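You operate a simulated robot arm through the tools that you are given. There is no shell and no other tool. Be economical: measure what you need, move in short steps, check, and stop when the job is done.

Carry out the task below with a simulated two-armed robot. There is one attempt and no reset: what you move stays moved.

JOB
Restart the printer at its wall socket and print a test page.
Fine: printer off, socket off and on again, printer on. Where these are worked on the way, their far stop is far enough and under half their travel is too little: switch of the socket by the printer.

The check looks at the end state, three seconds after you hand in, the way a careful person would. Anything else that was tipped, shoved, dropped, spilled or broken makes it a failure.

ROBOT AND FRAMES
Two 7-joint arms with fingered hands on one trunk, on a base that drives. Base frame: it is fixed to the floor where the robot stands at the start and does not move with it; the origin is under the middle of the robot, x ahead of it, y to its left, z up; the surface under the hand at the start is at about z = 740. Lengths are in mm, angles in degrees, forces in N, time in s.
The left shoulder is at the start at [60, 126, 1280], the right one opposite. With the tool pointing down near the work surface each hand reaches from about 100 to 620 mm from the robot's upright axis, wherever it stands, measured 20 degrees to its own side. Places, roughly: power button [500, 0, 1000]; quiet switch [700, 0, 1000]; slider with the white knob [600, 0, 1000]; switch of the socket by the printer [800, 700, 900]; test button [500, 0, 1000]. Payload 2.5 kg a hand.
The tool frame of a hand sits at the grasp point between the pads (the TCP): z along the fingers, y along the line on which they close. The tips reach 30 mm beyond it. Largest opening 104 mm; the body of the gripper starts 35 mm behind the TCP. The gripper is a hand of 5 fingers: y runs from the thumb to the fingers, the wrist lies at [-15, -104, -178] in the tool frame, and closing takes about 1.5 s.
Orientation is that of the tool frame in the base frame, as a unit quaternion [w, x, y, z]. With the fingers straight down and the wrist toward the robot, the tool's x, y and z point along [0, 1, 0], [1, 0, 0] and [0, 0, -1] of the base frame.

CONTROLS
- The arms move only by the tool nudge_tool. It takes "left_series", "right_series" or both (then of equal length, played together; a hand with none holds still); each is a list of rows, each an object (a shift or turn left out is 0, a gripper value left out holds the last) with "offset": the shift along the tool's x, y, z in mm, a list of three; "angular": the turn, a rotation vector about the tool's x, y, z in degrees, a list of three. In form: [{"offset": [x, y, z], "angular": [rx, ry, rz]}, ...]. A call has 1 to 20 rows; each row shifts and turns the commanded pose from where the row before left it, along the tool's axes as they then stand. "left_fingers" and "right_fingers" are, for a hand that has rows, the finger opening in mm, from 0 to 104, set as the call begins (left out, the last holds). Each row takes 0.2 s and may step no farther than 50 mm and 8.6 degrees from the row before; otherwise, or with a gripper value out of range, the whole call is refused. A pose out of reach is approached as far as the arm can. The call stops where the force on the tool passes 40 N (or 10 N more than at its start, if that is more) or the arm is blocked; 0.2 s more then pass. The fingers move at their own pace (about 153 mm/s each) and stop on an object; they squeeze with about 23 N. The grip force told is the motor's: it shows also when the fingers shut on nothing. Time passes only in rows, and 0.2 s behind the last, so rows that do not move let the fingers close. The reply holds the time, the measured pose of the TCP, the force on the tool along the base axes, the opening and the grip force, in the units named above and with some noise, with the torque about the TCP (base axes, N m) and any sound that the robot's microphone picked up.
- Cameras (640 x 400 px; columns grow to the right, rows downward): "scene" is now at [120.2, 0.5, 1499]; the picture's right is [0.02, -1.00, 0.00], its down [-0.59, -0.01, -0.81] and it looks along [0.81, 0.02, -0.59] (base axes); focal length 262 px, centre (320, 200). "left" rides on the left gripper at [-80, -78, -141] in its tool frame; the picture's right is [-0.78, -0.30, 0.56], its down [0.53, -0.78, 0.33] and it looks along [0.33, 0.56, 0.76] (tool axes); focal length 247 px, centre (320, 200). "right" rides on the right gripper at [80, -78, -141] in its tool frame; the picture's right is [-0.78, 0.30, -0.56], its down [-0.53, -0.78, 0.33] and it looks along [-0.33, 0.56, 0.76] (tool axes); focal length 247 px, centre (320, 200). There is no depth. A picture from a camera that has moved, and an enlarged one, comes with that camera's place and axes in the base frame and with its lens. The place of the scene camera against the robot may be out by one fixed shift of up to 18 mm in any direction.
- capture(camera): a new picture of that camera. The clock stands still meanwhile.
- raise_lower(by): slides the trunk up (or, below 0, down) by that many mm; the arms and the scene camera ride with it, the base frame stays. It gives what a move gives, with no picture.
- steer(legs): drives the robot by 1 to 6 legs, each [ahead, left, turn to the left] in mm, mm and degrees, along the robot's own axes; the way and the turn of a leg run together, so that a leg with both is an arc; at most 1500 mm and 180 degrees a leg. The arms and the cameras ride along, it lands a little off, and it stops where it bumps. It gives what a move gives.
- move_fingers(index, middle, ring, little, thumb_bend, thumb_turn, hand): sets how far each is bent, from 0 (flat) to 100 (curled in); at 30 the hand is open as for a grip, at 70 the pads meet at the TCP. One left out holds its place. A second passes; each finger stops where it meets its share of the squeeze, and holds until it gets a number again. A gripper value or a shape takes the hand back. It gives what a move gives, with no picture; readings hold the bend of each and the force on index, middle, ring, little, thumb and palm. thumb_turn goes from beside the hand (0) to across from the fingers (100), as for a grip.
- grasp_type(shape, hand): the hand has 5 fingers and takes this shape, open, in about a second: jaw (thumb against the fingers, like two jaws); tri (thumb and two fingers); tip (a fingertip pinch); poke (one finger out to press); point (the index stretched); flat (the hand flat); cup (the hand cupped); fist (a fist). The gripper value then closes the fingers along that shape, each until it touches; the sizes above hold for jaw. It gives what a move gives, with no picture.
- head_to(pan, tilt): turns the head with the scene camera to pan (to the left, within 86 degrees either way) and tilt (down, from -29 to 69), counted from straight ahead of the robot. It gives what a move gives.
- close_up(camera, box): a new picture of the part [left, top, right, bottom] of that camera's present view, enlarged. The clock stands still meanwhile.
- hand_in(): hands the job in; it is judged then, once.

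Work in short steps. Places have to be worked out from the pictures, the camera data and where the tool is seen: move nearer, look again, correct. Check each grasp and each placing, and mend what went wrong. You have 120 turns and 100 pictures in all, those below and enlarged ones among them. Open the grippers and draw the arms clear of the work before you hand the job in, unless the task says otherwise; then end with one line.

The tools are called after "Call:" by a JSON object that holds its "op" and its "data". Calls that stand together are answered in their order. nudge_tool: Moves the arms, as the interface text tells. Its arguments: {"type":"object","properties":{"left_series":{"type":"array","items":{"type":"object","properties":{"offset":{"type":"array","items":{"type":"number"}},"angular":{"type":"array","items":{"type":"number"}}}}},"left_fingers":{"type":"number"},"right_series":{"type":"array","items":{"type":"object","properties":{"offset":{"type":"array","items":{"type":"number"}},"angular":{"type":"array","items":{"type":"number"}}}}},"right_fingers":{"type":"number"}},"required":[]} The other tools are called the same way: raise_lower (by) slides the trunk up or down; grasp_type (shape, hand) gives the hand a shape; move_fingers (index, middle, ring, little, thumb_bend, thumb_turn, hand) moves the fingers one by one; steer (legs) drives the base; head_to (pan, tilt) turns the head that bears the scene camera; capture (camera) takes a picture; close_up (camera, box) takes an enlarged picture of a part of a camera's view; hand_in () hands the job in.

At the start:

```text
time_s: 0.0
left_eef_pos: [448.1, 211.5, 1307.1]
left_tcp_rot: [0.0, 0.707, 0.707, 0.0]
left_contact_force: [-0.3, -0.4, 0.2]
left_torque: [-0.03, -0.02, -0.02]
left_grip_width: 103.6
left_gripper_force: 0.1
left_shape: jaw
left_bend: [30.0, 30.0, 30.0, 30.0, 30.0, 98.0]
left_finger forces: [0.1, 0.0, 0.0, 0.1, 0.0, 0.0]
right_eef_pos: [476.8, -234.9, 1236.5]
right_tcp_rot: [0.0, 0.707, 0.707, 0.0]
right_contact_force: [1.1, -0.2, 0.2]
right_torque: [-0.01, -0.02, -0.01]
right_grip_width: 103.7
right_gripper_force: 0.0
right_shape: jaw
right_bend: [30.0, 30.0, 30.0, 30.0, 30.0, 98.0]
right_finger forces: [0.0, 0.0, 0.0, 0.0, 0.0, 0.0]
trunk travel left (down, up): [-675.0, 265.0]
robot x, y, heading: [-0.8, -3.2, -0.2]
head pan, tilt: [1.3, 36.1]
```

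scene: 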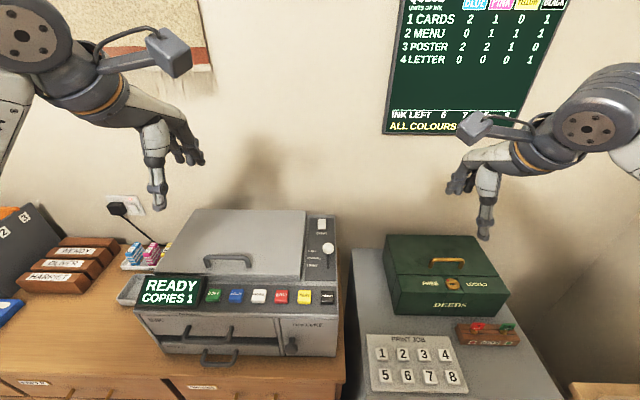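
right: 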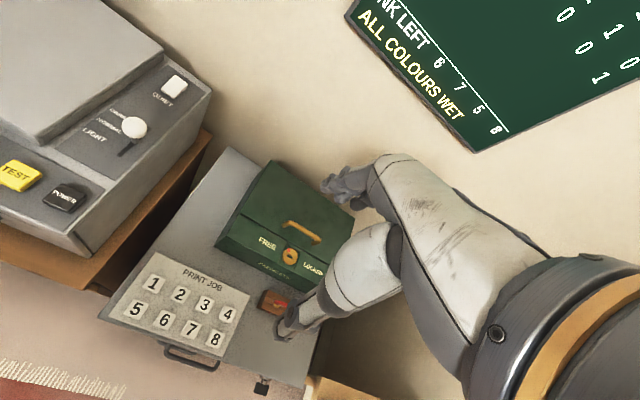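
left: 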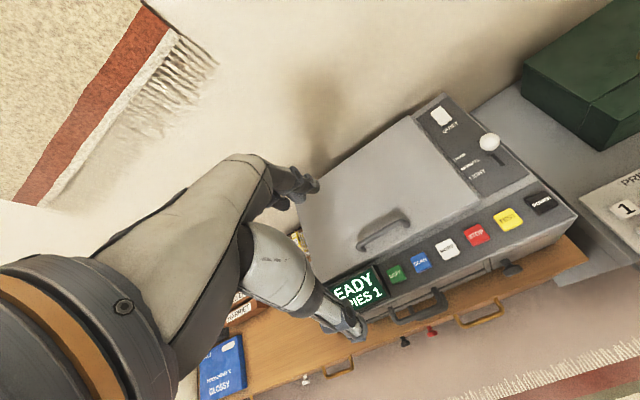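

The printer is ahead with a row of buttons, and the socket with a plug is at the wall left of it. I take enlarged views of both.

Call:
{"op": "close_up", "data": {"camera": "scene", "box": [130, 200, 350, 370]}}

Call:
{"op": "close_up", "data": {"camera": "scene", "box": [80, 170, 190, 280]}}

```text
2.35 times, centred on (240, 285) of scene
camera zoom: at [120.2, 0.5, 1499.0], right [0.02, -1.0, 0.0], down [-0.59, -0.01, -0.81], along [0.81, 0.02, -0.59], focal length 616 px, centre (508, 0)
```

zoom: 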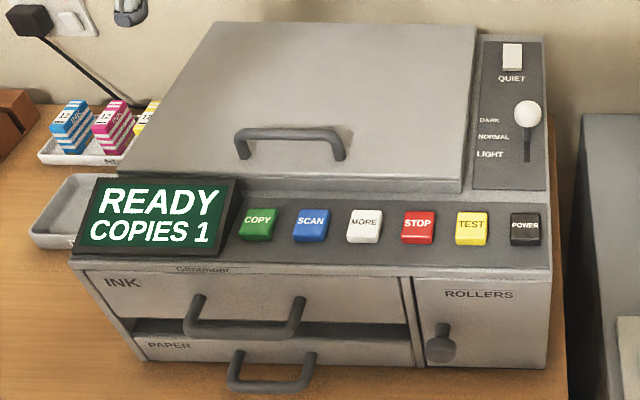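

```text
3.64 times, centred on (135, 225) of scene
camera zoom: at [120.2, 0.5, 1499.0], right [0.02, -1.0, 0.0], down [-0.59, -0.01, -0.81], along [0.81, 0.02, -0.59], focal length 953 px, centre (993, 109)
```

zoom: 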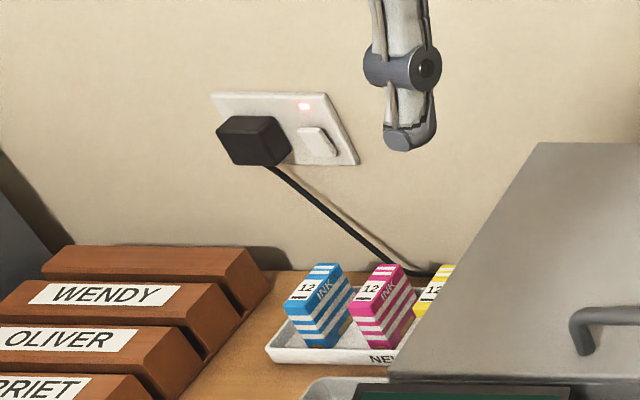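

Two views put the power button at about [473,-7,974] and the test button about 50 mm to its left. I shape the right hand to poke and look at it.

Call:
{"op": "grasp_type", "data": {"shape": "poke", "hand": "right"}}

Call:
{"op": "capture", "data": {"camera": "right"}}

Call:
{"op": "capture", "data": {"camera": "scene"}}

```text
time_s: 0.9
left_eef_pos: [448.3, 211.5, 1307.1]
left_tcp_rot: [0.001, 0.707, 0.707, 0.0]
left_contact_force: [-0.1, 0.4, 0.4]
left_torque: [0.01, -0.01, 0.01]
left_grip_width: 103.4
left_gripper_force: 0.0
left_shape: jaw
left_bend: [30.0, 30.0, 30.0, 30.0, 30.0, 98.0]
left_finger forces: [0.0, 0.0, 0.0, 0.0, 0.1, 0.1]
right_eef_pos: [477.3, -234.6, 1236.5]
right_tcp_rot: [-0.001, 0.707, 0.707, 0.0]
right_contact_force: [-0.9, -0.3, 0.3]
right_torque: [-0.02, 0.0, 0.01]
right_grip_width: 0.0
right_gripper_force: 0.0
right_shape: poke
right_bend: [70.0, 70.0, 99.0, 99.0, 100.0, 100.0]
right_finger forces: [0.0, 0.0, 0.0, 0.0, 0.0, 0.0]
trunk travel left (down, up): [-675.0, 265.0]
robot x, y, heading: [-2.2, -0.0, -0.1]
head pan, tilt: [1.3, 36.1]
```

```text
94 pictures are left
camera right: at [399.0, -155.0, 1377.6], right [0.3, -0.78, 0.56], down [-0.78, -0.53, -0.33], along [0.56, -0.33, -0.76], focal length 247 px, centre (320, 200)
```

right: 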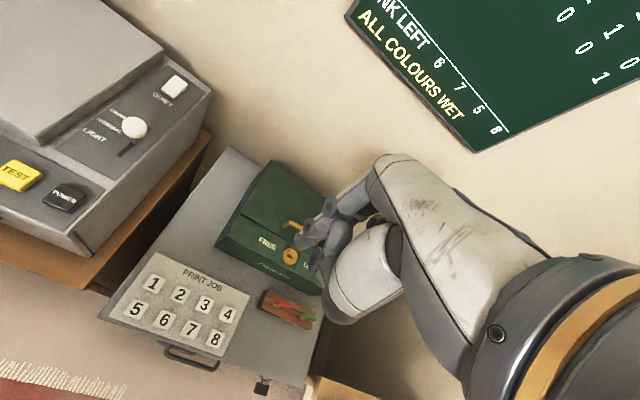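

```text
93 pictures are left
camera scene: at [120.3, 0.5, 1499.0], right [0.02, -1.0, 0.0], down [-0.59, -0.01, -0.81], along [0.81, 0.02, -0.59], focal length 262 px, centre (320, 200)
```

scene: 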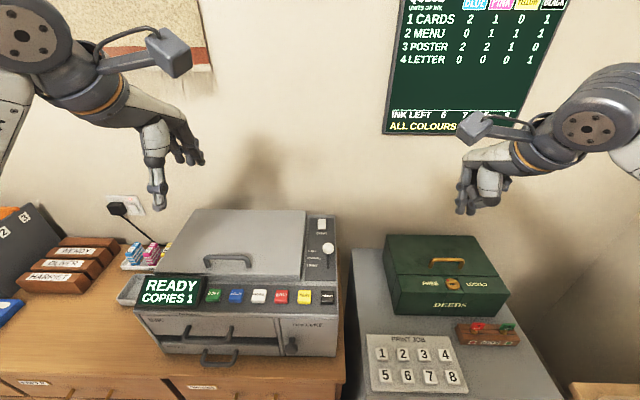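

The poke shape still leaves two fingers bent at 70. I compare with the "point" shape.

Call:
{"op": "grasp_type", "data": {"shape": "point", "hand": "right"}}

Call:
{"op": "close_up", "data": {"camera": "right", "box": [220, 130, 420, 370]}}

Call:
{"op": "close_up", "data": {"camera": "scene", "box": [420, 100, 580, 260]}}

```text
time_s: 1.8
left_eef_pos: [448.4, 211.8, 1307.2]
left_tcp_rot: [0.0, 0.707, 0.707, 0.0]
left_contact_force: [-1.1, -1.2, -0.3]
left_torque: [0.03, -0.02, -0.03]
left_grip_width: 103.6
left_gripper_force: 0.1
left_shape: jaw
left_bend: [30.0, 30.0, 30.0, 30.0, 30.0, 98.0]
left_finger forces: [0.0, 0.1, 0.1, 0.0, 0.1, 0.1]
right_eef_pos: [477.5, -235.0, 1236.6]
right_tcp_rot: [0.0, 0.707, 0.707, -0.001]
right_contact_force: [0.2, 0.0, -0.4]
right_torque: [0.02, -0.02, -0.02]
right_grip_width: 0.0
right_gripper_force: 0.1
right_shape: point
right_bend: [20.0, 100.0, 100.0, 100.0, 98.0, 88.0]
right_finger forces: [0.1, 0.0, 0.1, 0.1, 0.0, 0.1]
trunk travel left (down, up): [-675.0, 265.0]
robot x, y, heading: [0.8, -0.5, -0.1]
head pan, tilt: [1.3, 36.1]
```

```text
1.67 times, centred on (320, 250) of right
camera zoom: at [398.9, -155.0, 1377.6], right [0.3, -0.78, 0.56], down [-0.78, -0.53, -0.33], along [0.56, -0.33, -0.76], focal length 412 px, centre (320, 117)
```

zoom: 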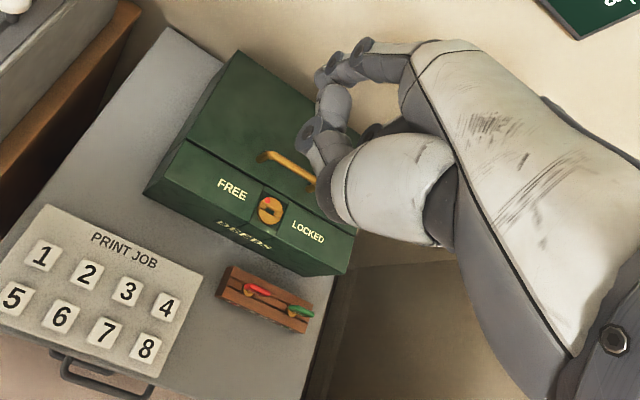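

```text
2.50 times, centred on (500, 180) of scene
camera zoom: at [120.2, 0.5, 1499.0], right [0.02, -1.0, 0.0], down [-0.59, -0.01, -0.81], along [0.81, 0.02, -0.59], focal length 655 px, centre (-130, 250)
```

zoom: 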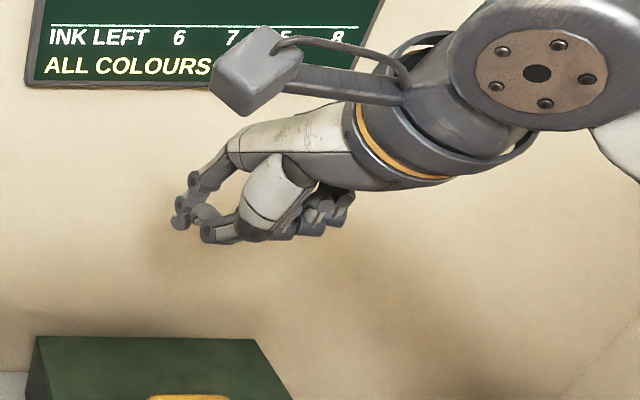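

I try a single index finger at bend 70 with the rest curled, so the tip should lie near the TCP.

Call:
{"op": "move_fingers", "data": {"hand": "right", "index": 60, "middle": 100, "ring": 100, "little": 100, "thumb_bend": 100, "thumb_turn": 0}}

Call:
{"op": "close_up", "data": {"camera": "right", "box": [220, 130, 420, 370]}}

Call:
{"op": "close_up", "data": {"camera": "scene", "box": [420, 100, 580, 260]}}

```text
time_s: 2.8
left_eef_pos: [447.6, 210.7, 1306.3]
left_tcp_rot: [0.0, 0.707, 0.707, -0.001]
left_contact_force: [-0.4, 0.1, 0.6]
left_torque: [0.03, -0.01, -0.01]
left_grip_width: 103.4
left_gripper_force: 0.0
left_shape: jaw
left_bend: [30.0, 30.0, 30.0, 30.0, 30.0, 98.0]
left_finger forces: [0.0, 0.0, 0.0, 0.0, 0.0, 0.1]
right_eef_pos: [476.9, -234.6, 1236.4]
right_tcp_rot: [0.0, 0.706, 0.708, 0.001]
right_contact_force: [0.3, 0.8, 0.0]
right_torque: [-0.03, -0.01, -0.02]
right_grip_width: 57.9
right_gripper_force: 0.0
right_shape: fingers
right_bend: [60.0, 100.0, 100.0, 100.0, 100.0, 0.0]
right_finger forces: [0.0, 0.1, 0.1, 0.0, 0.0, 0.1]
trunk travel left (down, up): [-675.0, 265.0]
robot x, y, heading: [-1.6, 1.5, -0.1]
head pan, tilt: [1.3, 36.1]
```

```text
1.67 times, centred on (320, 250) of right
camera zoom: at [398.9, -155.0, 1377.6], right [0.3, -0.78, 0.56], down [-0.78, -0.53, -0.33], along [0.56, -0.33, -0.76], focal length 412 px, centre (320, 117)
```

zoom: 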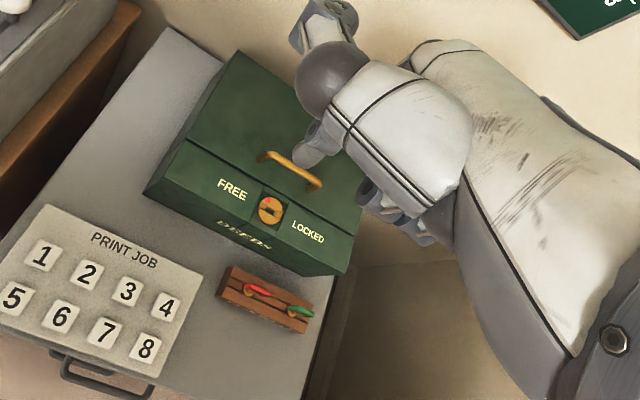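

```text
2.50 times, centred on (500, 180) of scene
camera zoom: at [120.2, 0.5, 1499.0], right [0.02, -1.0, 0.0], down [-0.59, -0.01, -0.81], along [0.81, 0.02, -0.59], focal length 655 px, centre (-130, 250)
```

zoom: 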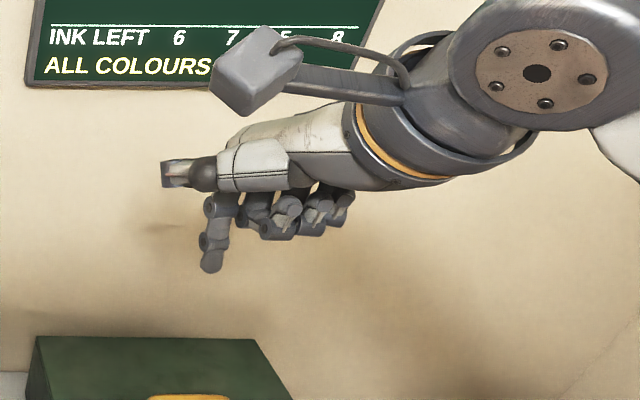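

The lone index points down with its tip roughly at TCP + 14 mm in y. I move above the power button, at z 1100, and look again.

Call:
{"op": "nudge_tool", "data": {"right_series": [{"offset": [40, 0, 20]}, {"offset": [40, 0, 25]}, {"offset": [40, 0, 25]}, {"offset": [40, 0, 25]}, {"offset": [40, -2, 25]}, {"offset": [14, -2, 16]}]}}

Call:
{"op": "capture", "data": {"camera": "right"}}

Call:
{"op": "close_up", "data": {"camera": "scene", "box": [240, 160, 400, 320]}}

Call:
{"op": "capture", "data": {"camera": "left"}}

```text
time_s: 4.2
left_eef_pos: [447.8, 212.1, 1307.3]
left_tcp_rot: [0.0, 0.708, 0.707, -0.001]
left_contact_force: [-0.4, -1.0, -0.3]
left_torque: [0.0, -0.01, 0.0]
left_grip_width: 103.7
left_gripper_force: 0.0
left_shape: jaw
left_bend: [30.0, 30.0, 30.0, 30.0, 30.0, 98.0]
left_finger forces: [0.1, 0.0, 0.0, 0.0, 0.1, 0.0]
right_eef_pos: [473.6, -21.3, 1100.0]
right_tcp_rot: [0.0, 0.708, 0.707, 0.0]
right_contact_force: [0.2, 0.1, -0.8]
right_torque: [0.01, -0.04, -0.02]
right_grip_width: 58.0
right_gripper_force: 0.1
right_shape: fingers
right_bend: [60.0, 100.0, 100.0, 100.0, 100.0, 0.0]
right_finger forces: [0.0, 0.1, 0.0, 0.0, 0.0, 0.0]
trunk travel left (down, up): [-675.0, 265.0]
robot x, y, heading: [2.7, -1.6, 0.0]
head pan, tilt: [1.3, 36.1]
```

```text
88 pictures are left
camera right: at [394.9, 59.1, 1240.8], right [0.29, -0.78, 0.56], down [-0.78, -0.53, -0.33], along [0.56, -0.33, -0.76], focal length 247 px, centre (320, 200)
```

right: 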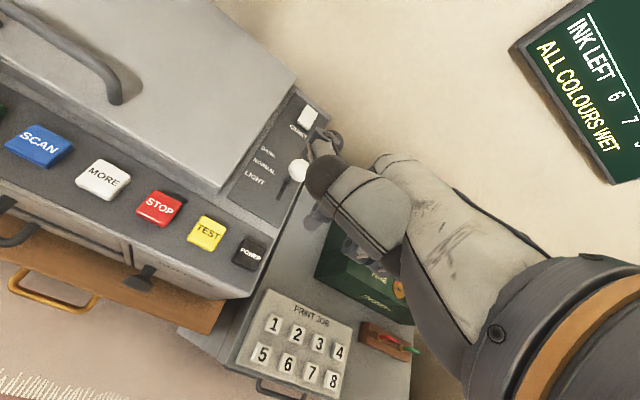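

```text
2.50 times, centred on (320, 240) of scene
camera zoom: at [120.2, 0.4, 1499.0], right [0.02, -1.0, 0.0], down [-0.59, -0.01, -0.81], along [0.81, 0.02, -0.59], focal length 655 px, centre (320, 100)
```

zoom: 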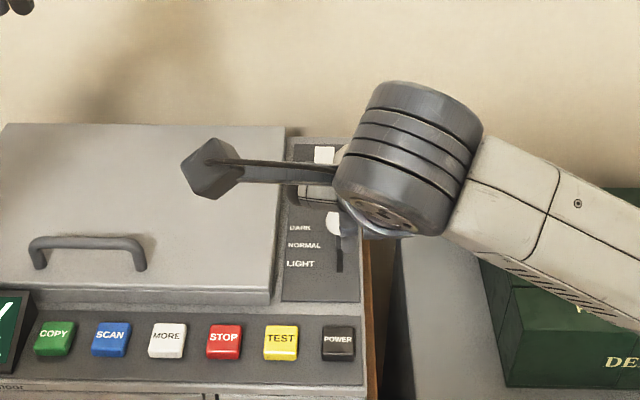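

```text
86 pictures are left
camera left: at [370.1, 131.9, 1447.2], right [-0.3, -0.78, -0.56], down [-0.78, 0.53, -0.33], along [0.56, 0.33, -0.76], focal length 247 px, centre (320, 200)
```

left: 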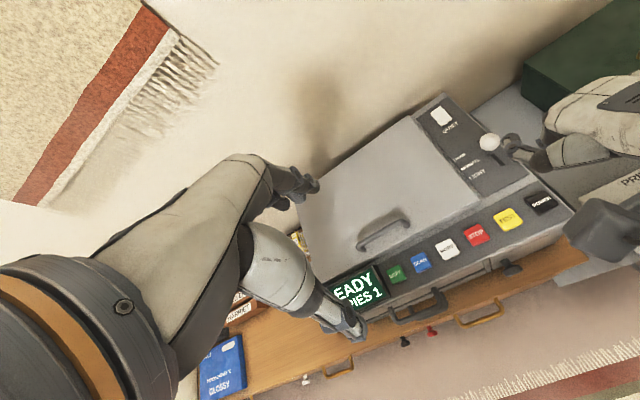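

The thumb sticks out toward the slider knob. I tuck it across the palm, then look at the fingertip again; the power button now works out to about [480,-4,966].

Call:
{"op": "move_fingers", "data": {"hand": "right", "index": 60, "thumb_bend": 100, "thumb_turn": 100}}

Call:
{"op": "capture", "data": {"camera": "right"}}

Call:
{"op": "close_up", "data": {"camera": "left", "box": [440, 60, 640, 260]}}

```text
time_s: 5.2
left_eef_pos: [447.6, 213.4, 1306.7]
left_tcp_rot: [0.0, 0.707, 0.707, 0.0]
left_contact_force: [-0.6, -0.4, 0.2]
left_torque: [0.01, -0.01, -0.02]
left_grip_width: 103.7
left_gripper_force: 0.0
left_shape: jaw
left_bend: [30.0, 30.0, 30.0, 30.0, 30.0, 98.0]
left_finger forces: [0.0, 0.0, 0.1, 0.1, 0.0, 0.1]
right_eef_pos: [472.4, -21.3, 1100.9]
right_tcp_rot: [0.0, 0.707, 0.707, 0.0]
right_contact_force: [0.1, 0.7, 0.6]
right_torque: [-0.01, 0.02, -0.03]
right_grip_width: 29.1
right_gripper_force: 0.1
right_shape: fingers
right_bend: [59.0, 100.0, 100.0, 100.0, 99.0, 96.0]
right_finger forces: [0.1, 0.0, 0.0, 0.0, 0.0, 0.1]
trunk travel left (down, up): [-675.0, 265.0]
robot x, y, heading: [1.0, -1.1, 0.1]
head pan, tilt: [1.3, 36.1]
```

```text
85 pictures are left
camera right: at [394.8, 59.0, 1240.9], right [0.3, -0.78, 0.56], down [-0.78, -0.53, -0.33], along [0.56, -0.33, -0.76], focal length 247 px, centre (320, 200)
```

right: 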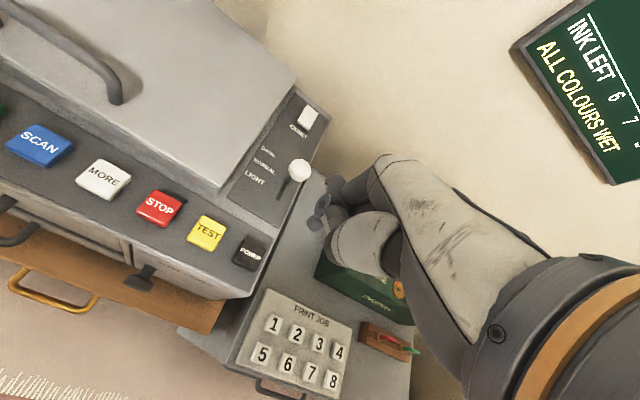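

```text
2.00 times, centred on (540, 160) of left
camera zoom: at [370.1, 132.0, 1447.2], right [-0.3, -0.78, -0.56], down [-0.78, 0.53, -0.33], along [0.56, 0.33, -0.76], focal length 494 px, centre (-120, 280)
```

zoom: 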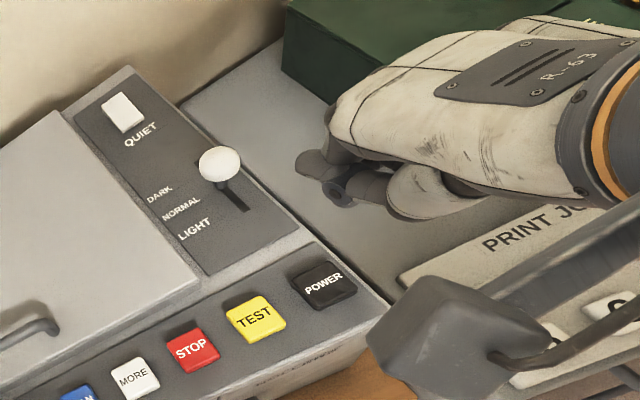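

Call:
{"op": "close_up", "data": {"camera": "right", "box": [260, 140, 420, 300]}}

```text
2.50 times, centred on (340, 220) of right
camera zoom: at [394.8, 59.0, 1240.9], right [0.3, -0.78, 0.56], down [-0.78, -0.53, -0.33], along [0.56, -0.33, -0.76], focal length 617 px, centre (270, 150)
```

zoom: 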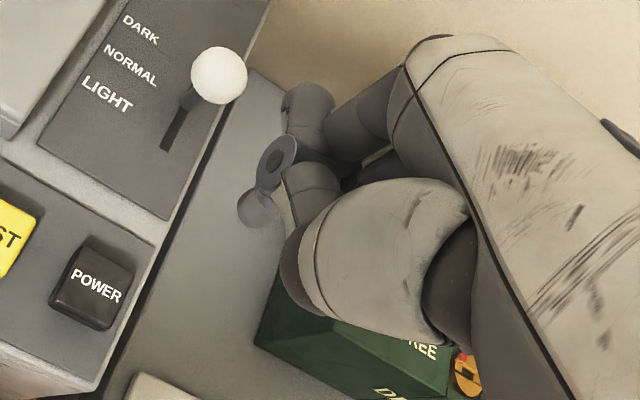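

I shift by about [-8, +9] and go down to z 1030, then check the fingertip against the button.

Call:
{"op": "nudge_tool", "data": {"right_series": [{"offset": [9, -8, 35]}, {"offset": [0, 0, 35]}]}}

Call:
{"op": "close_up", "data": {"camera": "right", "box": [200, 140, 400, 340]}}

Call:
{"op": "close_up", "data": {"camera": "left", "box": [440, 60, 640, 260]}}

```text
time_s: 5.8
left_eef_pos: [446.8, 210.7, 1308.4]
left_tcp_rot: [0.0, 0.707, 0.707, 0.001]
left_contact_force: [-0.4, 0.4, 1.0]
left_torque: [-0.01, 0.03, 0.03]
left_grip_width: 103.6
left_gripper_force: 0.1
left_shape: jaw
left_bend: [30.0, 30.0, 30.0, 30.0, 30.0, 98.0]
left_finger forces: [0.0, 0.0, 0.0, 0.1, 0.0, 0.0]
right_eef_pos: [465.3, -10.8, 1029.2]
right_tcp_rot: [0.001, 0.707, 0.707, 0.001]
right_contact_force: [-0.1, 0.4, 0.0]
right_torque: [0.0, -0.02, -0.02]
right_grip_width: 29.0
right_gripper_force: 0.2
right_shape: fingers
right_bend: [59.0, 100.0, 100.0, 100.0, 99.0, 96.0]
right_finger forces: [0.0, 0.1, 0.1, 0.1, 0.0, 0.1]
trunk travel left (down, up): [-675.0, 265.0]
robot x, y, heading: [-0.6, 2.3, 0.2]
head pan, tilt: [1.3, 36.1]
```

```text
2.00 times, centred on (300, 240) of right
camera zoom: at [387.5, 68.6, 1170.0], right [0.3, -0.78, 0.56], down [-0.78, -0.53, -0.33], along [0.56, -0.33, -0.76], focal length 494 px, centre (360, 120)
```

zoom: 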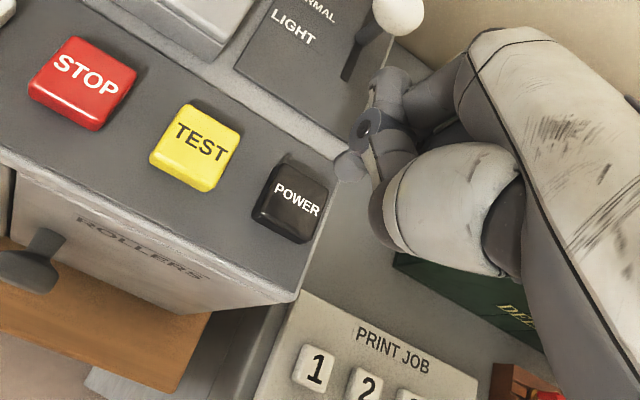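

```text
2.00 times, centred on (540, 160) of left
camera zoom: at [370.1, 131.8, 1447.3], right [-0.3, -0.78, -0.56], down [-0.78, 0.53, -0.33], along [0.56, 0.33, -0.76], focal length 494 px, centre (-120, 280)
```

zoom: 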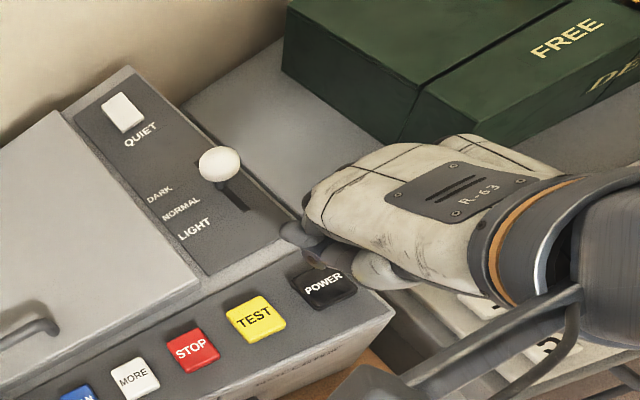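

The tip triangulates to about [476,0,1023], which is over the power button at [478,-3,966]. I lower 40 mm, then go slower.

Call:
{"op": "nudge_tool", "data": {"right_series": [{"offset": [-2, 2, 20]}, {"offset": [0, 0, 20]}, {"offset": [0, 0, 0]}]}}

Call:
{"op": "close_up", "data": {"camera": "right", "box": [200, 140, 400, 340]}}

Call:
{"op": "close_up", "data": {"camera": "left", "box": [480, 120, 620, 260]}}

```text
time_s: 6.6
left_eef_pos: [447.3, 211.9, 1306.7]
left_tcp_rot: [0.0, 0.707, 0.707, 0.0]
left_contact_force: [-0.5, 0.3, -0.1]
left_torque: [0.0, -0.01, -0.01]
left_grip_width: 103.7
left_gripper_force: 0.1
left_shape: jaw
left_bend: [30.0, 30.0, 30.0, 30.0, 30.0, 98.0]
left_finger forces: [0.0, 0.0, 0.0, 0.0, 0.0, 0.0]
right_eef_pos: [467.0, -12.9, 989.8]
right_tcp_rot: [0.001, 0.707, 0.707, 0.001]
right_contact_force: [1.1, -0.7, 2.3]
right_torque: [0.02, -0.06, 0.0]
right_grip_width: 29.3
right_gripper_force: 1.4
right_shape: fingers
right_bend: [59.0, 100.0, 100.0, 100.0, 99.0, 96.0]
right_finger forces: [2.7, 0.0, 0.0, 0.1, 0.0, 0.0]
trunk travel left (down, up): [-675.0, 265.0]
robot x, y, heading: [1.1, 1.1, 0.2]
head pan, tilt: [1.3, 36.1]
heard: click
```

```text
2.00 times, centred on (300, 240) of right
camera zoom: at [389.1, 66.4, 1131.2], right [0.3, -0.78, 0.56], down [-0.78, -0.53, -0.33], along [0.56, -0.33, -0.76], focal length 494 px, centre (360, 120)
```

zoom: 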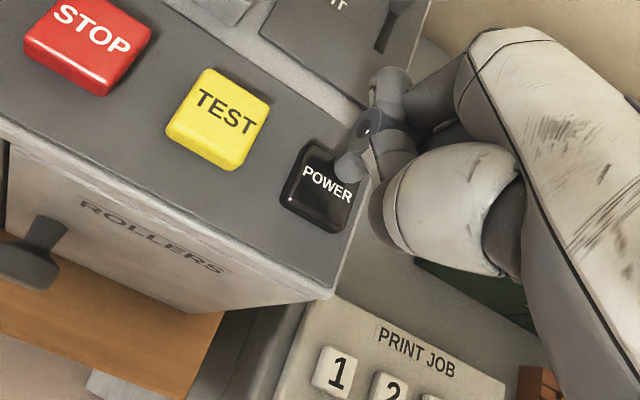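

```text
2.86 times, centred on (550, 190) of left
camera zoom: at [369.9, 131.9, 1447.3], right [-0.3, -0.78, -0.56], down [-0.78, 0.53, -0.33], along [0.56, 0.33, -0.76], focal length 706 px, centre (-337, 229)
```

zoom: 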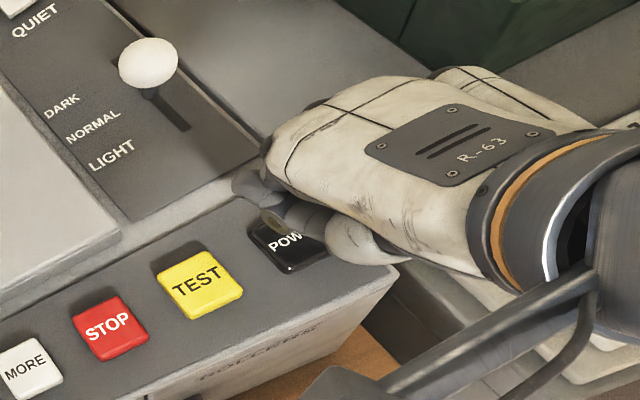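

A click was heard and the index feels 2.7 N. I check the display.

Call:
{"op": "nudge_tool", "data": {"right_series": [{"offset": [0, 0, -25]}, {"offset": [0, 0, -25]}]}}

Call:
{"op": "capture", "data": {"camera": "left"}}

```text
time_s: 7.2
left_eef_pos: [446.1, 211.8, 1306.3]
left_tcp_rot: [0.0, 0.707, 0.707, 0.0]
left_contact_force: [0.0, 1.2, 0.4]
left_torque: [-0.02, -0.03, 0.02]
left_grip_width: 103.9
left_gripper_force: 0.0
left_shape: jaw
left_bend: [30.0, 30.0, 30.0, 30.0, 30.0, 98.0]
left_finger forces: [0.1, 0.1, 0.0, 0.1, 0.0, 0.1]
right_eef_pos: [465.5, -12.2, 1040.1]
right_tcp_rot: [-0.001, 0.708, 0.706, 0.0]
right_contact_force: [-0.9, 0.0, -0.4]
right_torque: [-0.03, 0.01, 0.03]
right_grip_width: 29.4
right_gripper_force: 0.0
right_shape: fingers
right_bend: [59.0, 100.0, 100.0, 100.0, 99.0, 96.0]
right_finger forces: [0.0, 0.0, 0.1, 0.0, 0.1, 0.0]
trunk travel left (down, up): [-675.0, 265.0]
robot x, y, heading: [1.1, 2.1, -0.1]
head pan, tilt: [1.3, 36.1]
```

```text
78 pictures are left
camera left: at [370.0, 132.1, 1447.2], right [-0.3, -0.78, -0.56], down [-0.78, 0.53, -0.33], along [0.56, 0.33, -0.76], focal length 247 px, centre (320, 200)
```

left: 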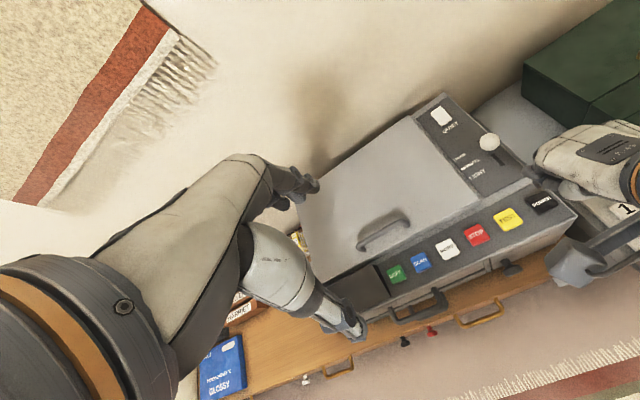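

The display is dark: the printer is off. I lift the right hand clear and set the left hand to "point", tilting nothing yet, to see the finger's direction.

Call:
{"op": "nudge_tool", "data": {"right_series": [{"offset": [0, 0, -45]}, {"offset": [0, 0, -45]}, {"offset": [-30, -20, -45]}, {"offset": [-45, -40, -45]}, {"offset": [-45, -40, -20]}, {"offset": [-45, -40, 0]}]}}

Call:
{"op": "grasp_type", "data": {"shape": "point", "hand": "left"}}

Call:
{"op": "close_up", "data": {"camera": "scene", "box": [0, 0, 240, 240]}}

Call:
{"op": "capture", "data": {"camera": "left"}}

```text
refused: row 3 steps farther than a row can; nothing moved
```

```text
time_s: 8.1
left_eef_pos: [447.5, 212.4, 1306.9]
left_tcp_rot: [0.0, 0.707, 0.707, 0.0]
left_contact_force: [-0.7, 0.0, 0.0]
left_torque: [0.01, -0.01, 0.02]
left_grip_width: 95.9
left_gripper_force: 0.1
left_shape: point
left_bend: [20.0, 100.0, 100.0, 100.0, 98.0, 88.0]
left_finger forces: [0.0, 0.1, 0.1, 0.1, 0.1, 0.0]
right_eef_pos: [465.2, -12.1, 1038.8]
right_tcp_rot: [0.0, 0.707, 0.707, 0.0]
right_contact_force: [0.6, -0.4, 0.1]
right_torque: [0.01, -0.01, 0.03]
right_grip_width: 29.1
right_gripper_force: 0.0
right_shape: fingers
right_bend: [59.0, 100.0, 100.0, 100.0, 99.0, 96.0]
right_finger forces: [0.0, 0.0, 0.1, 0.0, 0.0, 0.0]
trunk travel left (down, up): [-675.0, 265.0]
robot x, y, heading: [1.2, -2.2, -0.1]
head pan, tilt: [1.3, 36.1]
```

```text
1.67 times, centred on (120, 120) of scene
camera zoom: at [120.3, 0.5, 1499.0], right [0.02, -1.0, 0.0], down [-0.59, -0.01, -0.81], along [0.81, 0.02, -0.59], focal length 437 px, centre (653, 333)
```

zoom: 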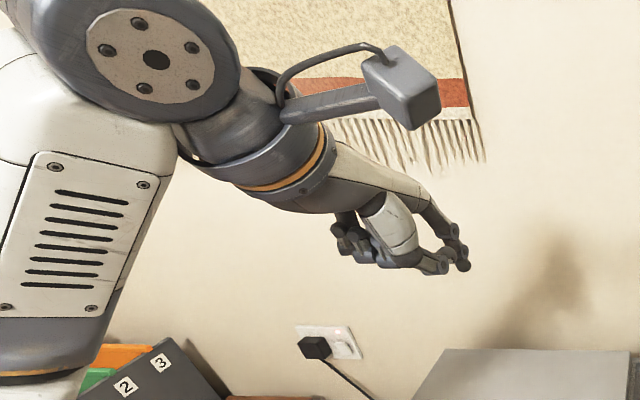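

```text
76 pictures are left
camera left: at [370.1, 132.0, 1447.2], right [-0.3, -0.78, -0.56], down [-0.78, 0.53, -0.33], along [0.56, 0.33, -0.76], focal length 247 px, centre (320, 200)
```

left: 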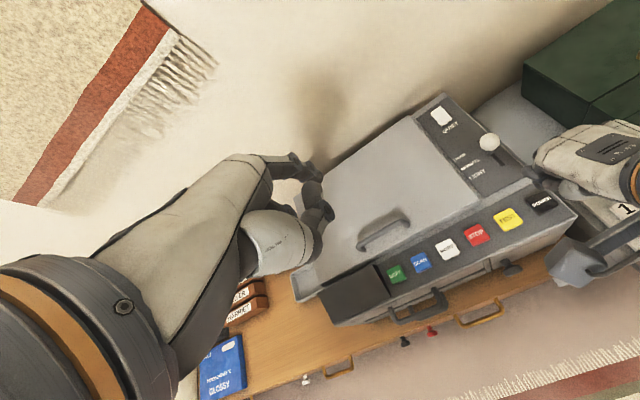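

The right retract was refused for step size, so I redo it with smaller rows. I also straighten the left index fully with the thumb tucked and look.

Call:
{"op": "nudge_tool", "data": {"right_series": [{"offset": [0, 0, -45]}, {"offset": [0, 0, -45]}, {"offset": [-15, -15, -40]}, {"offset": [-25, -25, -30]}, {"offset": [-35, -30, 0]}, {"offset": [-35, -30, 0]}, {"offset": [-35, -30, 0]}]}}

Call:
{"op": "move_fingers", "data": {"hand": "left", "index": 10, "middle": 100, "ring": 100, "little": 100, "thumb_bend": 100, "thumb_turn": 100}}

Call:
{"op": "close_up", "data": {"camera": "left", "box": [200, 100, 400, 300]}}

Call:
{"op": "close_up", "data": {"camera": "scene", "box": [80, 40, 240, 200]}}

```text
time_s: 9.7
left_eef_pos: [446.5, 210.7, 1307.2]
left_tcp_rot: [-0.001, 0.707, 0.707, 0.0]
left_contact_force: [0.6, 0.2, 1.0]
left_torque: [0.0, -0.05, 0.03]
left_grip_width: 95.9
left_gripper_force: 0.0
left_shape: point
left_bend: [20.0, 100.0, 100.0, 100.0, 98.0, 88.0]
left_finger forces: [0.0, 0.0, 0.0, 0.1, 0.0, 0.0]
right_eef_pos: [337.8, -159.4, 1202.0]
right_tcp_rot: [-0.001, 0.707, 0.707, 0.0]
right_contact_force: [0.8, 0.6, -0.4]
right_torque: [-0.03, 0.02, -0.03]
right_grip_width: 29.0
right_gripper_force: 0.1
right_shape: fingers
right_bend: [59.0, 100.0, 100.0, 100.0, 99.0, 96.0]
right_finger forces: [0.1, 0.1, 0.0, 0.0, 0.0, 0.0]
right hand out of reach, approached as far as the arm can: row 7
trunk travel left (down, up): [-675.0, 265.0]
robot x, y, heading: [0.6, -2.7, 0.1]
head pan, tilt: [1.3, 36.1]
```

```text
time_s: 10.7
left_eef_pos: [448.8, 212.7, 1306.4]
left_tcp_rot: [0.0, 0.707, 0.707, 0.001]
left_contact_force: [0.5, -0.1, -0.1]
left_torque: [0.01, -0.01, 0.02]
left_grip_width: 38.8
left_gripper_force: 0.1
left_shape: fingers
left_bend: [10.0, 100.0, 100.0, 100.0, 100.0, 100.0]
left_finger forces: [0.1, 0.0, 0.0, 0.0, 0.0, 0.1]
right_eef_pos: [339.9, -160.0, 1202.6]
right_tcp_rot: [-0.001, 0.707, 0.707, -0.001]
right_contact_force: [0.1, 0.2, -0.7]
right_torque: [-0.01, 0.02, 0.02]
right_grip_width: 29.2
right_gripper_force: 0.0
right_shape: fingers
right_bend: [59.0, 100.0, 100.0, 100.0, 99.0, 96.0]
right_finger forces: [0.0, 0.0, 0.0, 0.0, 0.0, 0.1]
trunk travel left (down, up): [-675.0, 265.0]
robot x, y, heading: [-0.6, -1.1, 0.1]
head pan, tilt: [1.3, 36.1]
```

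```text
2.00 times, centred on (300, 200) of left
camera zoom: at [370.1, 132.1, 1447.2], right [-0.3, -0.78, -0.56], down [-0.78, 0.53, -0.33], along [0.56, 0.33, -0.76], focal length 494 px, centre (360, 200)
```

zoom: 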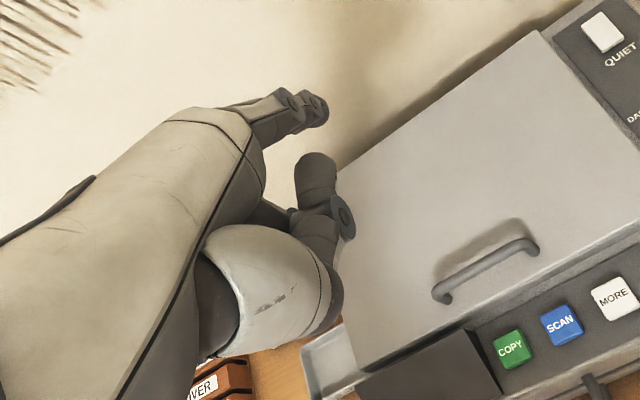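

```text
2.50 times, centred on (160, 120) of scene
camera zoom: at [120.3, 0.6, 1499.0], right [0.02, -1.0, 0.0], down [-0.59, -0.01, -0.81], along [0.81, 0.02, -0.59], focal length 655 px, centre (720, 400)
```

zoom: 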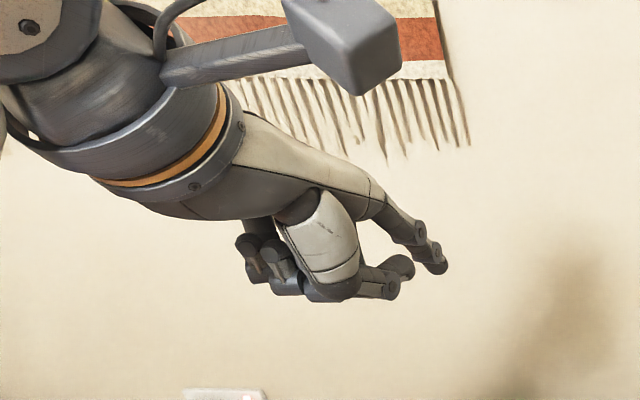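

The tucked thumb still comes near the index tip, so I try other thumb settings for a clean pointing finger.

Call:
{"op": "move_fingers", "data": {"hand": "left", "index": 10, "thumb_bend": 0, "thumb_turn": 0}}

Call:
{"op": "close_up", "data": {"camera": "left", "box": [200, 100, 400, 300]}}

Call:
{"op": "close_up", "data": {"camera": "scene", "box": [80, 40, 240, 200]}}

```text
time_s: 11.7
left_eef_pos: [448.0, 212.0, 1306.8]
left_tcp_rot: [0.0, 0.707, 0.708, 0.001]
left_contact_force: [0.7, -0.3, 0.3]
left_torque: [-0.02, 0.0, -0.02]
left_grip_width: 165.8
left_gripper_force: 0.1
left_shape: fingers
left_bend: [10.0, 100.0, 100.0, 100.0, 0.0, 0.0]
left_finger forces: [0.1, 0.0, 0.0, 0.1, 0.0, 0.0]
right_eef_pos: [339.4, -158.1, 1201.4]
right_tcp_rot: [-0.001, 0.707, 0.707, -0.001]
right_contact_force: [-0.6, 0.1, -0.3]
right_torque: [0.04, 0.03, -0.02]
right_grip_width: 28.7
right_gripper_force: 0.1
right_shape: fingers
right_bend: [59.0, 100.0, 100.0, 100.0, 99.0, 96.0]
right_finger forces: [0.1, 0.0, 0.0, 0.1, 0.0, 0.0]
trunk travel left (down, up): [-675.0, 265.0]
robot x, y, heading: [0.5, -1.5, -0.0]
head pan, tilt: [1.3, 36.1]
```

```text
2.00 times, centred on (300, 200) of left
camera zoom: at [370.1, 132.0, 1447.2], right [-0.3, -0.78, -0.56], down [-0.78, 0.53, -0.33], along [0.56, 0.33, -0.76], focal length 494 px, centre (360, 200)
```

zoom: 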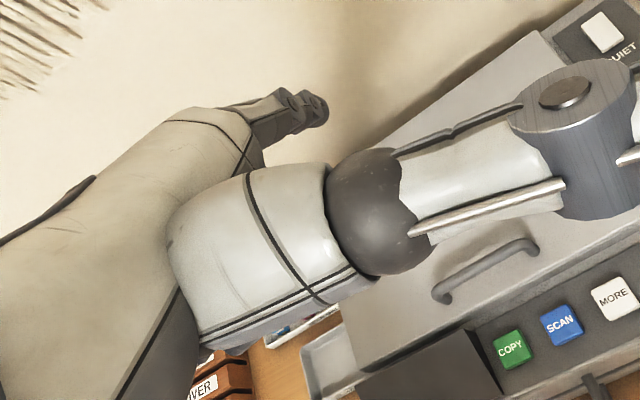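

```text
2.50 times, centred on (160, 120) of scene
camera zoom: at [120.2, 0.5, 1499.0], right [0.02, -1.0, 0.0], down [-0.59, -0.01, -0.81], along [0.81, 0.02, -0.59], focal length 655 px, centre (720, 400)
```

zoom: 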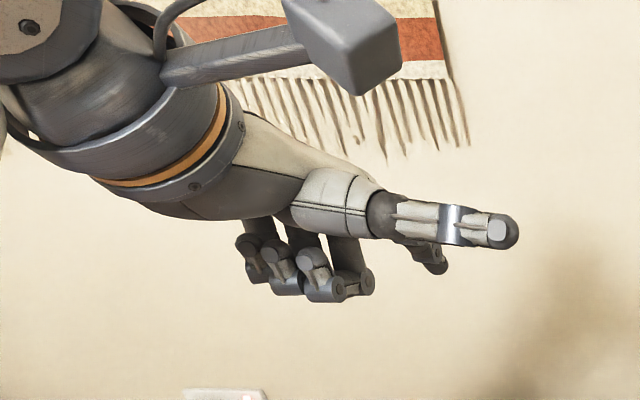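

Sideways the thumb would sweep near the wall or printer, so I try it opposed and open (pointing down, behind the index).

Call:
{"op": "move_fingers", "data": {"hand": "left", "index": 10, "thumb_bend": 0, "thumb_turn": 100}}

Call:
{"op": "close_up", "data": {"camera": "left", "box": [200, 100, 400, 300]}}

Call:
{"op": "close_up", "data": {"camera": "scene", "box": [80, 40, 240, 200]}}

```text
time_s: 12.7
left_eef_pos: [448.0, 211.5, 1306.2]
left_tcp_rot: [0.0, 0.707, 0.707, -0.001]
left_contact_force: [-0.5, 0.0, -0.1]
left_torque: [0.0, 0.01, -0.02]
left_grip_width: 148.6
left_gripper_force: 0.0
left_shape: fingers
left_bend: [10.0, 100.0, 100.0, 100.0, 0.0, 95.0]
left_finger forces: [0.0, 0.0, 0.1, 0.0, 0.1, 0.0]
right_eef_pos: [340.1, -158.3, 1203.4]
right_tcp_rot: [-0.001, 0.707, 0.707, 0.0]
right_contact_force: [0.7, 0.1, 0.0]
right_torque: [0.02, 0.02, 0.0]
right_grip_width: 29.1
right_gripper_force: 0.1
right_shape: fingers
right_bend: [59.0, 100.0, 100.0, 100.0, 99.0, 96.0]
right_finger forces: [0.0, 0.0, 0.0, 0.0, 0.0, 0.0]
trunk travel left (down, up): [-675.0, 265.0]
robot x, y, heading: [2.0, -3.1, 0.3]
head pan, tilt: [1.3, 36.1]
```

```text
2.00 times, centred on (300, 200) of left
camera zoom: at [370.1, 132.0, 1447.2], right [-0.3, -0.78, -0.56], down [-0.78, 0.53, -0.33], along [0.56, 0.33, -0.76], focal length 494 px, centre (360, 200)
```

zoom: 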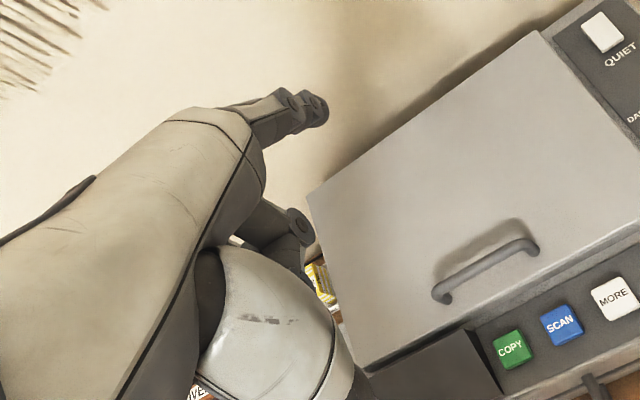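

```text
2.50 times, centred on (160, 120) of scene
camera zoom: at [120.2, 0.5, 1499.0], right [0.02, -1.0, 0.0], down [-0.59, -0.01, -0.81], along [0.81, 0.02, -0.59], focal length 655 px, centre (720, 400)
```

zoom: 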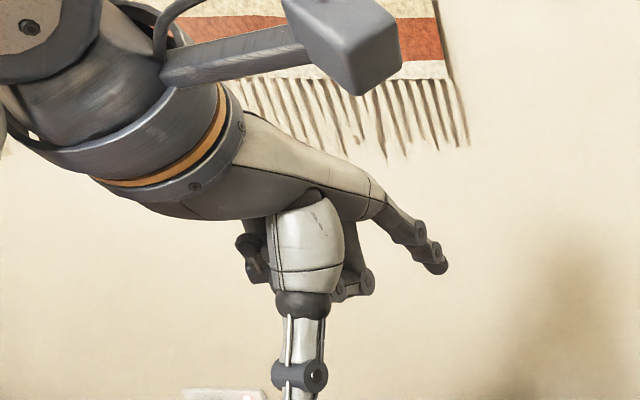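

The index is now clear; I half-bend the thumb to shorten it. I also look left and down along the drive path before driving.

Call:
{"op": "move_fingers", "data": {"hand": "left", "index": 10, "thumb_bend": 55, "thumb_turn": 100}}

Call:
{"op": "head_to", "data": {"pan": 60, "tilt": 45}}

Call:
{"op": "capture", "data": {"camera": "scene"}}

```text
time_s: 13.7
left_eef_pos: [448.8, 211.6, 1307.1]
left_tcp_rot: [0.0, 0.707, 0.708, 0.0]
left_contact_force: [-0.4, 0.0, 0.3]
left_torque: [-0.04, 0.0, 0.0]
left_grip_width: 100.1
left_gripper_force: 0.0
left_shape: fingers
left_bend: [10.0, 100.0, 100.0, 100.0, 55.0, 100.0]
left_finger forces: [0.1, 0.1, 0.0, 0.1, 0.0, 0.1]
right_eef_pos: [339.3, -158.6, 1202.4]
right_tcp_rot: [-0.001, 0.707, 0.708, 0.0]
right_contact_force: [0.0, 0.5, 0.5]
right_torque: [-0.01, -0.03, 0.02]
right_grip_width: 29.3
right_gripper_force: 0.1
right_shape: fingers
right_bend: [59.0, 100.0, 100.0, 100.0, 99.0, 96.0]
right_finger forces: [0.0, 0.0, 0.0, 0.0, 0.0, 0.0]
trunk travel left (down, up): [-675.0, 265.0]
robot x, y, heading: [-1.5, -0.9, -0.1]
head pan, tilt: [1.3, 36.1]
```

```text
time_s: 15.0
left_eef_pos: [447.7, 212.1, 1306.7]
left_tcp_rot: [0.0, 0.708, 0.706, 0.0]
left_contact_force: [0.4, 0.0, -0.6]
left_torque: [0.0, 0.0, 0.03]
left_grip_width: 99.9
left_gripper_force: 0.0
left_shape: fingers
left_bend: [10.0, 100.0, 100.0, 100.0, 55.0, 100.0]
left_finger forces: [0.0, 0.1, 0.1, 0.0, 0.0, 0.0]
right_eef_pos: [340.1, -159.0, 1203.1]
right_tcp_rot: [0.0, 0.707, 0.707, 0.0]
right_contact_force: [0.1, 0.1, 0.3]
right_torque: [-0.03, -0.02, -0.02]
right_grip_width: 29.1
right_gripper_force: 0.1
right_shape: fingers
right_bend: [59.0, 100.0, 100.0, 100.0, 99.0, 96.0]
right_finger forces: [0.0, 0.0, 0.0, 0.0, 0.1, 0.0]
trunk travel left (down, up): [-675.0, 265.0]
robot x, y, heading: [3.2, 1.4, -0.0]
head pan, tilt: [60.0, 45.0]
```

```text
69 pictures are left
camera scene: at [73.5, 68.9, 1485.8], right [0.87, -0.5, 0.0], down [-0.35, -0.61, -0.71], along [0.35, 0.61, -0.71], focal length 262 px, centre (320, 200)
```

scene: 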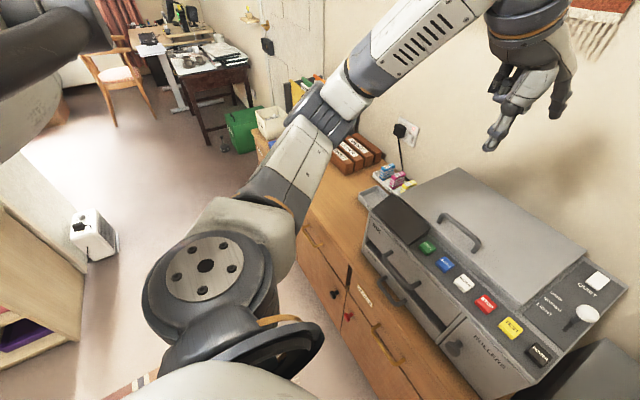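

The floor along the cabinet is clear and the elbow sits in front of the table edge. I drive left 500 mm and look toward the socket.

Call:
{"op": "steer", "data": {"legs": [[0, 500, 0]]}}

Call:
{"op": "head_to", "data": {"pan": 5, "tilt": 35}}

Call:
{"op": "capture", "data": {"camera": "scene"}}

Call:
{"op": "capture", "data": {"camera": "left"}}

```text
time_s: 17.9
left_eef_pos: [445.7, 710.1, 1305.9]
left_tcp_rot: [0.0, 0.706, 0.708, 0.0]
left_contact_force: [0.5, 0.0, 0.9]
left_torque: [-0.01, -0.01, -0.03]
left_grip_width: 99.9
left_gripper_force: 0.1
left_shape: fingers
left_bend: [10.0, 100.0, 100.0, 100.0, 55.0, 100.0]
left_finger forces: [0.0, 0.1, 0.1, 0.0, 0.0, 0.1]
right_eef_pos: [340.1, 339.1, 1203.5]
right_tcp_rot: [0.0, 0.706, 0.708, -0.001]
right_contact_force: [0.0, 0.1, 0.2]
right_torque: [0.01, -0.03, 0.0]
right_grip_width: 29.3
right_gripper_force: 0.1
right_shape: fingers
right_bend: [59.0, 100.0, 100.0, 100.0, 99.0, 96.0]
right_finger forces: [0.0, 0.0, 0.1, 0.0, 0.0, 0.0]
trunk travel left (down, up): [-675.0, 265.0]
robot x, y, heading: [-0.1, 495.7, 0.0]
head pan, tilt: [60.0, 45.0]
```

```text
time_s: 19.1
left_eef_pos: [445.1, 708.6, 1306.9]
left_tcp_rot: [0.0, 0.706, 0.708, 0.0]
left_contact_force: [-0.5, -0.8, 0.2]
left_torque: [0.03, 0.0, 0.0]
left_grip_width: 99.8
left_gripper_force: 0.1
left_shape: fingers
left_bend: [10.0, 100.0, 100.0, 100.0, 55.0, 100.0]
left_finger forces: [0.0, 0.0, 0.1, 0.0, 0.0, 0.1]
right_eef_pos: [339.7, 339.0, 1201.9]
right_tcp_rot: [0.0, 0.705, 0.709, -0.001]
right_contact_force: [-0.2, 0.3, 0.3]
right_torque: [0.01, -0.03, -0.02]
right_grip_width: 29.1
right_gripper_force: 0.1
right_shape: fingers
right_bend: [59.0, 100.0, 100.0, 100.0, 99.0, 96.0]
right_finger forces: [0.1, 0.0, 0.0, 0.0, 0.1, 0.1]
trunk travel left (down, up): [-675.0, 265.0]
robot x, y, heading: [2.5, 495.6, 0.2]
head pan, tilt: [5.0, 35.0]
```

```text
68 pictures are left
camera scene: at [119.6, 502.9, 1500.6], right [0.09, -1.0, 0.0], down [-0.57, -0.05, -0.82], along [0.82, 0.07, -0.57], focal length 262 px, centre (320, 200)
```

scene: 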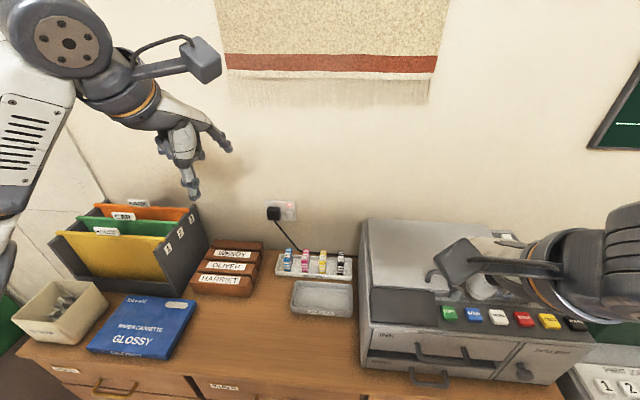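

```text
67 pictures are left
camera left: at [368.7, 629.4, 1447.3], right [-0.29, -0.78, -0.56], down [-0.78, 0.53, -0.33], along [0.55, 0.34, -0.76], focal length 247 px, centre (320, 200)
```

left: 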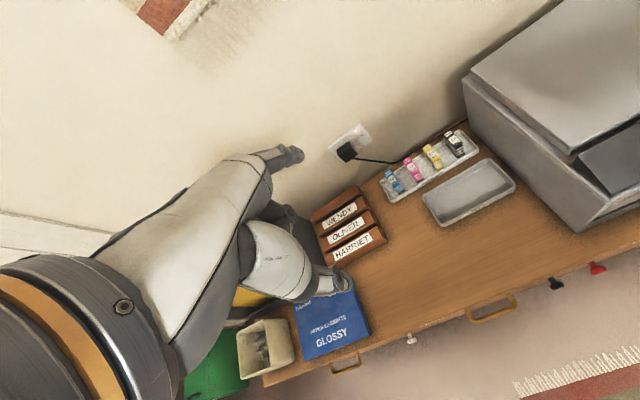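

I take enlarged views of the socket from both cameras to locate the switch.

Call:
{"op": "close_up", "data": {"camera": "scene", "box": [240, 170, 320, 250]}}

Call:
{"op": "close_up", "data": {"camera": "left", "box": [300, 100, 400, 200]}}

```text
5.00 times, centred on (280, 210) of scene
camera zoom: at [119.6, 502.9, 1500.6], right [0.09, -1.0, 0.0], down [-0.57, -0.05, -0.82], along [0.82, 0.07, -0.57], focal length 1310 px, centre (520, 150)
```

zoom: 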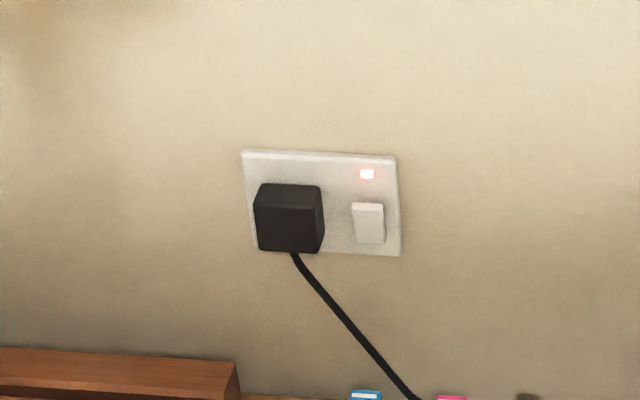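

```text
4.00 times, centred on (350, 150) of left
camera zoom: at [368.7, 629.4, 1447.3], right [-0.29, -0.78, -0.56], down [-0.78, 0.53, -0.33], along [0.55, 0.34, -0.76], focal length 988 px, centre (200, 400)
```

zoom: 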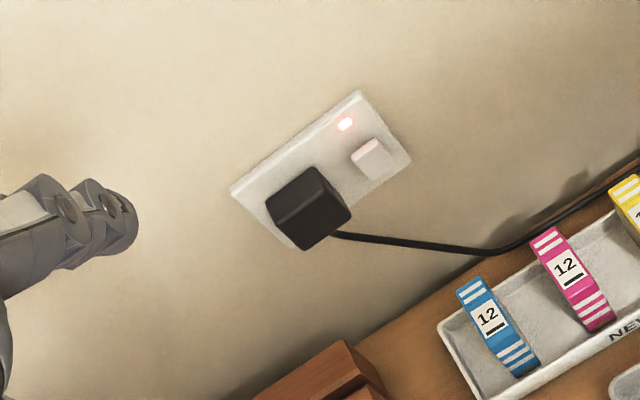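

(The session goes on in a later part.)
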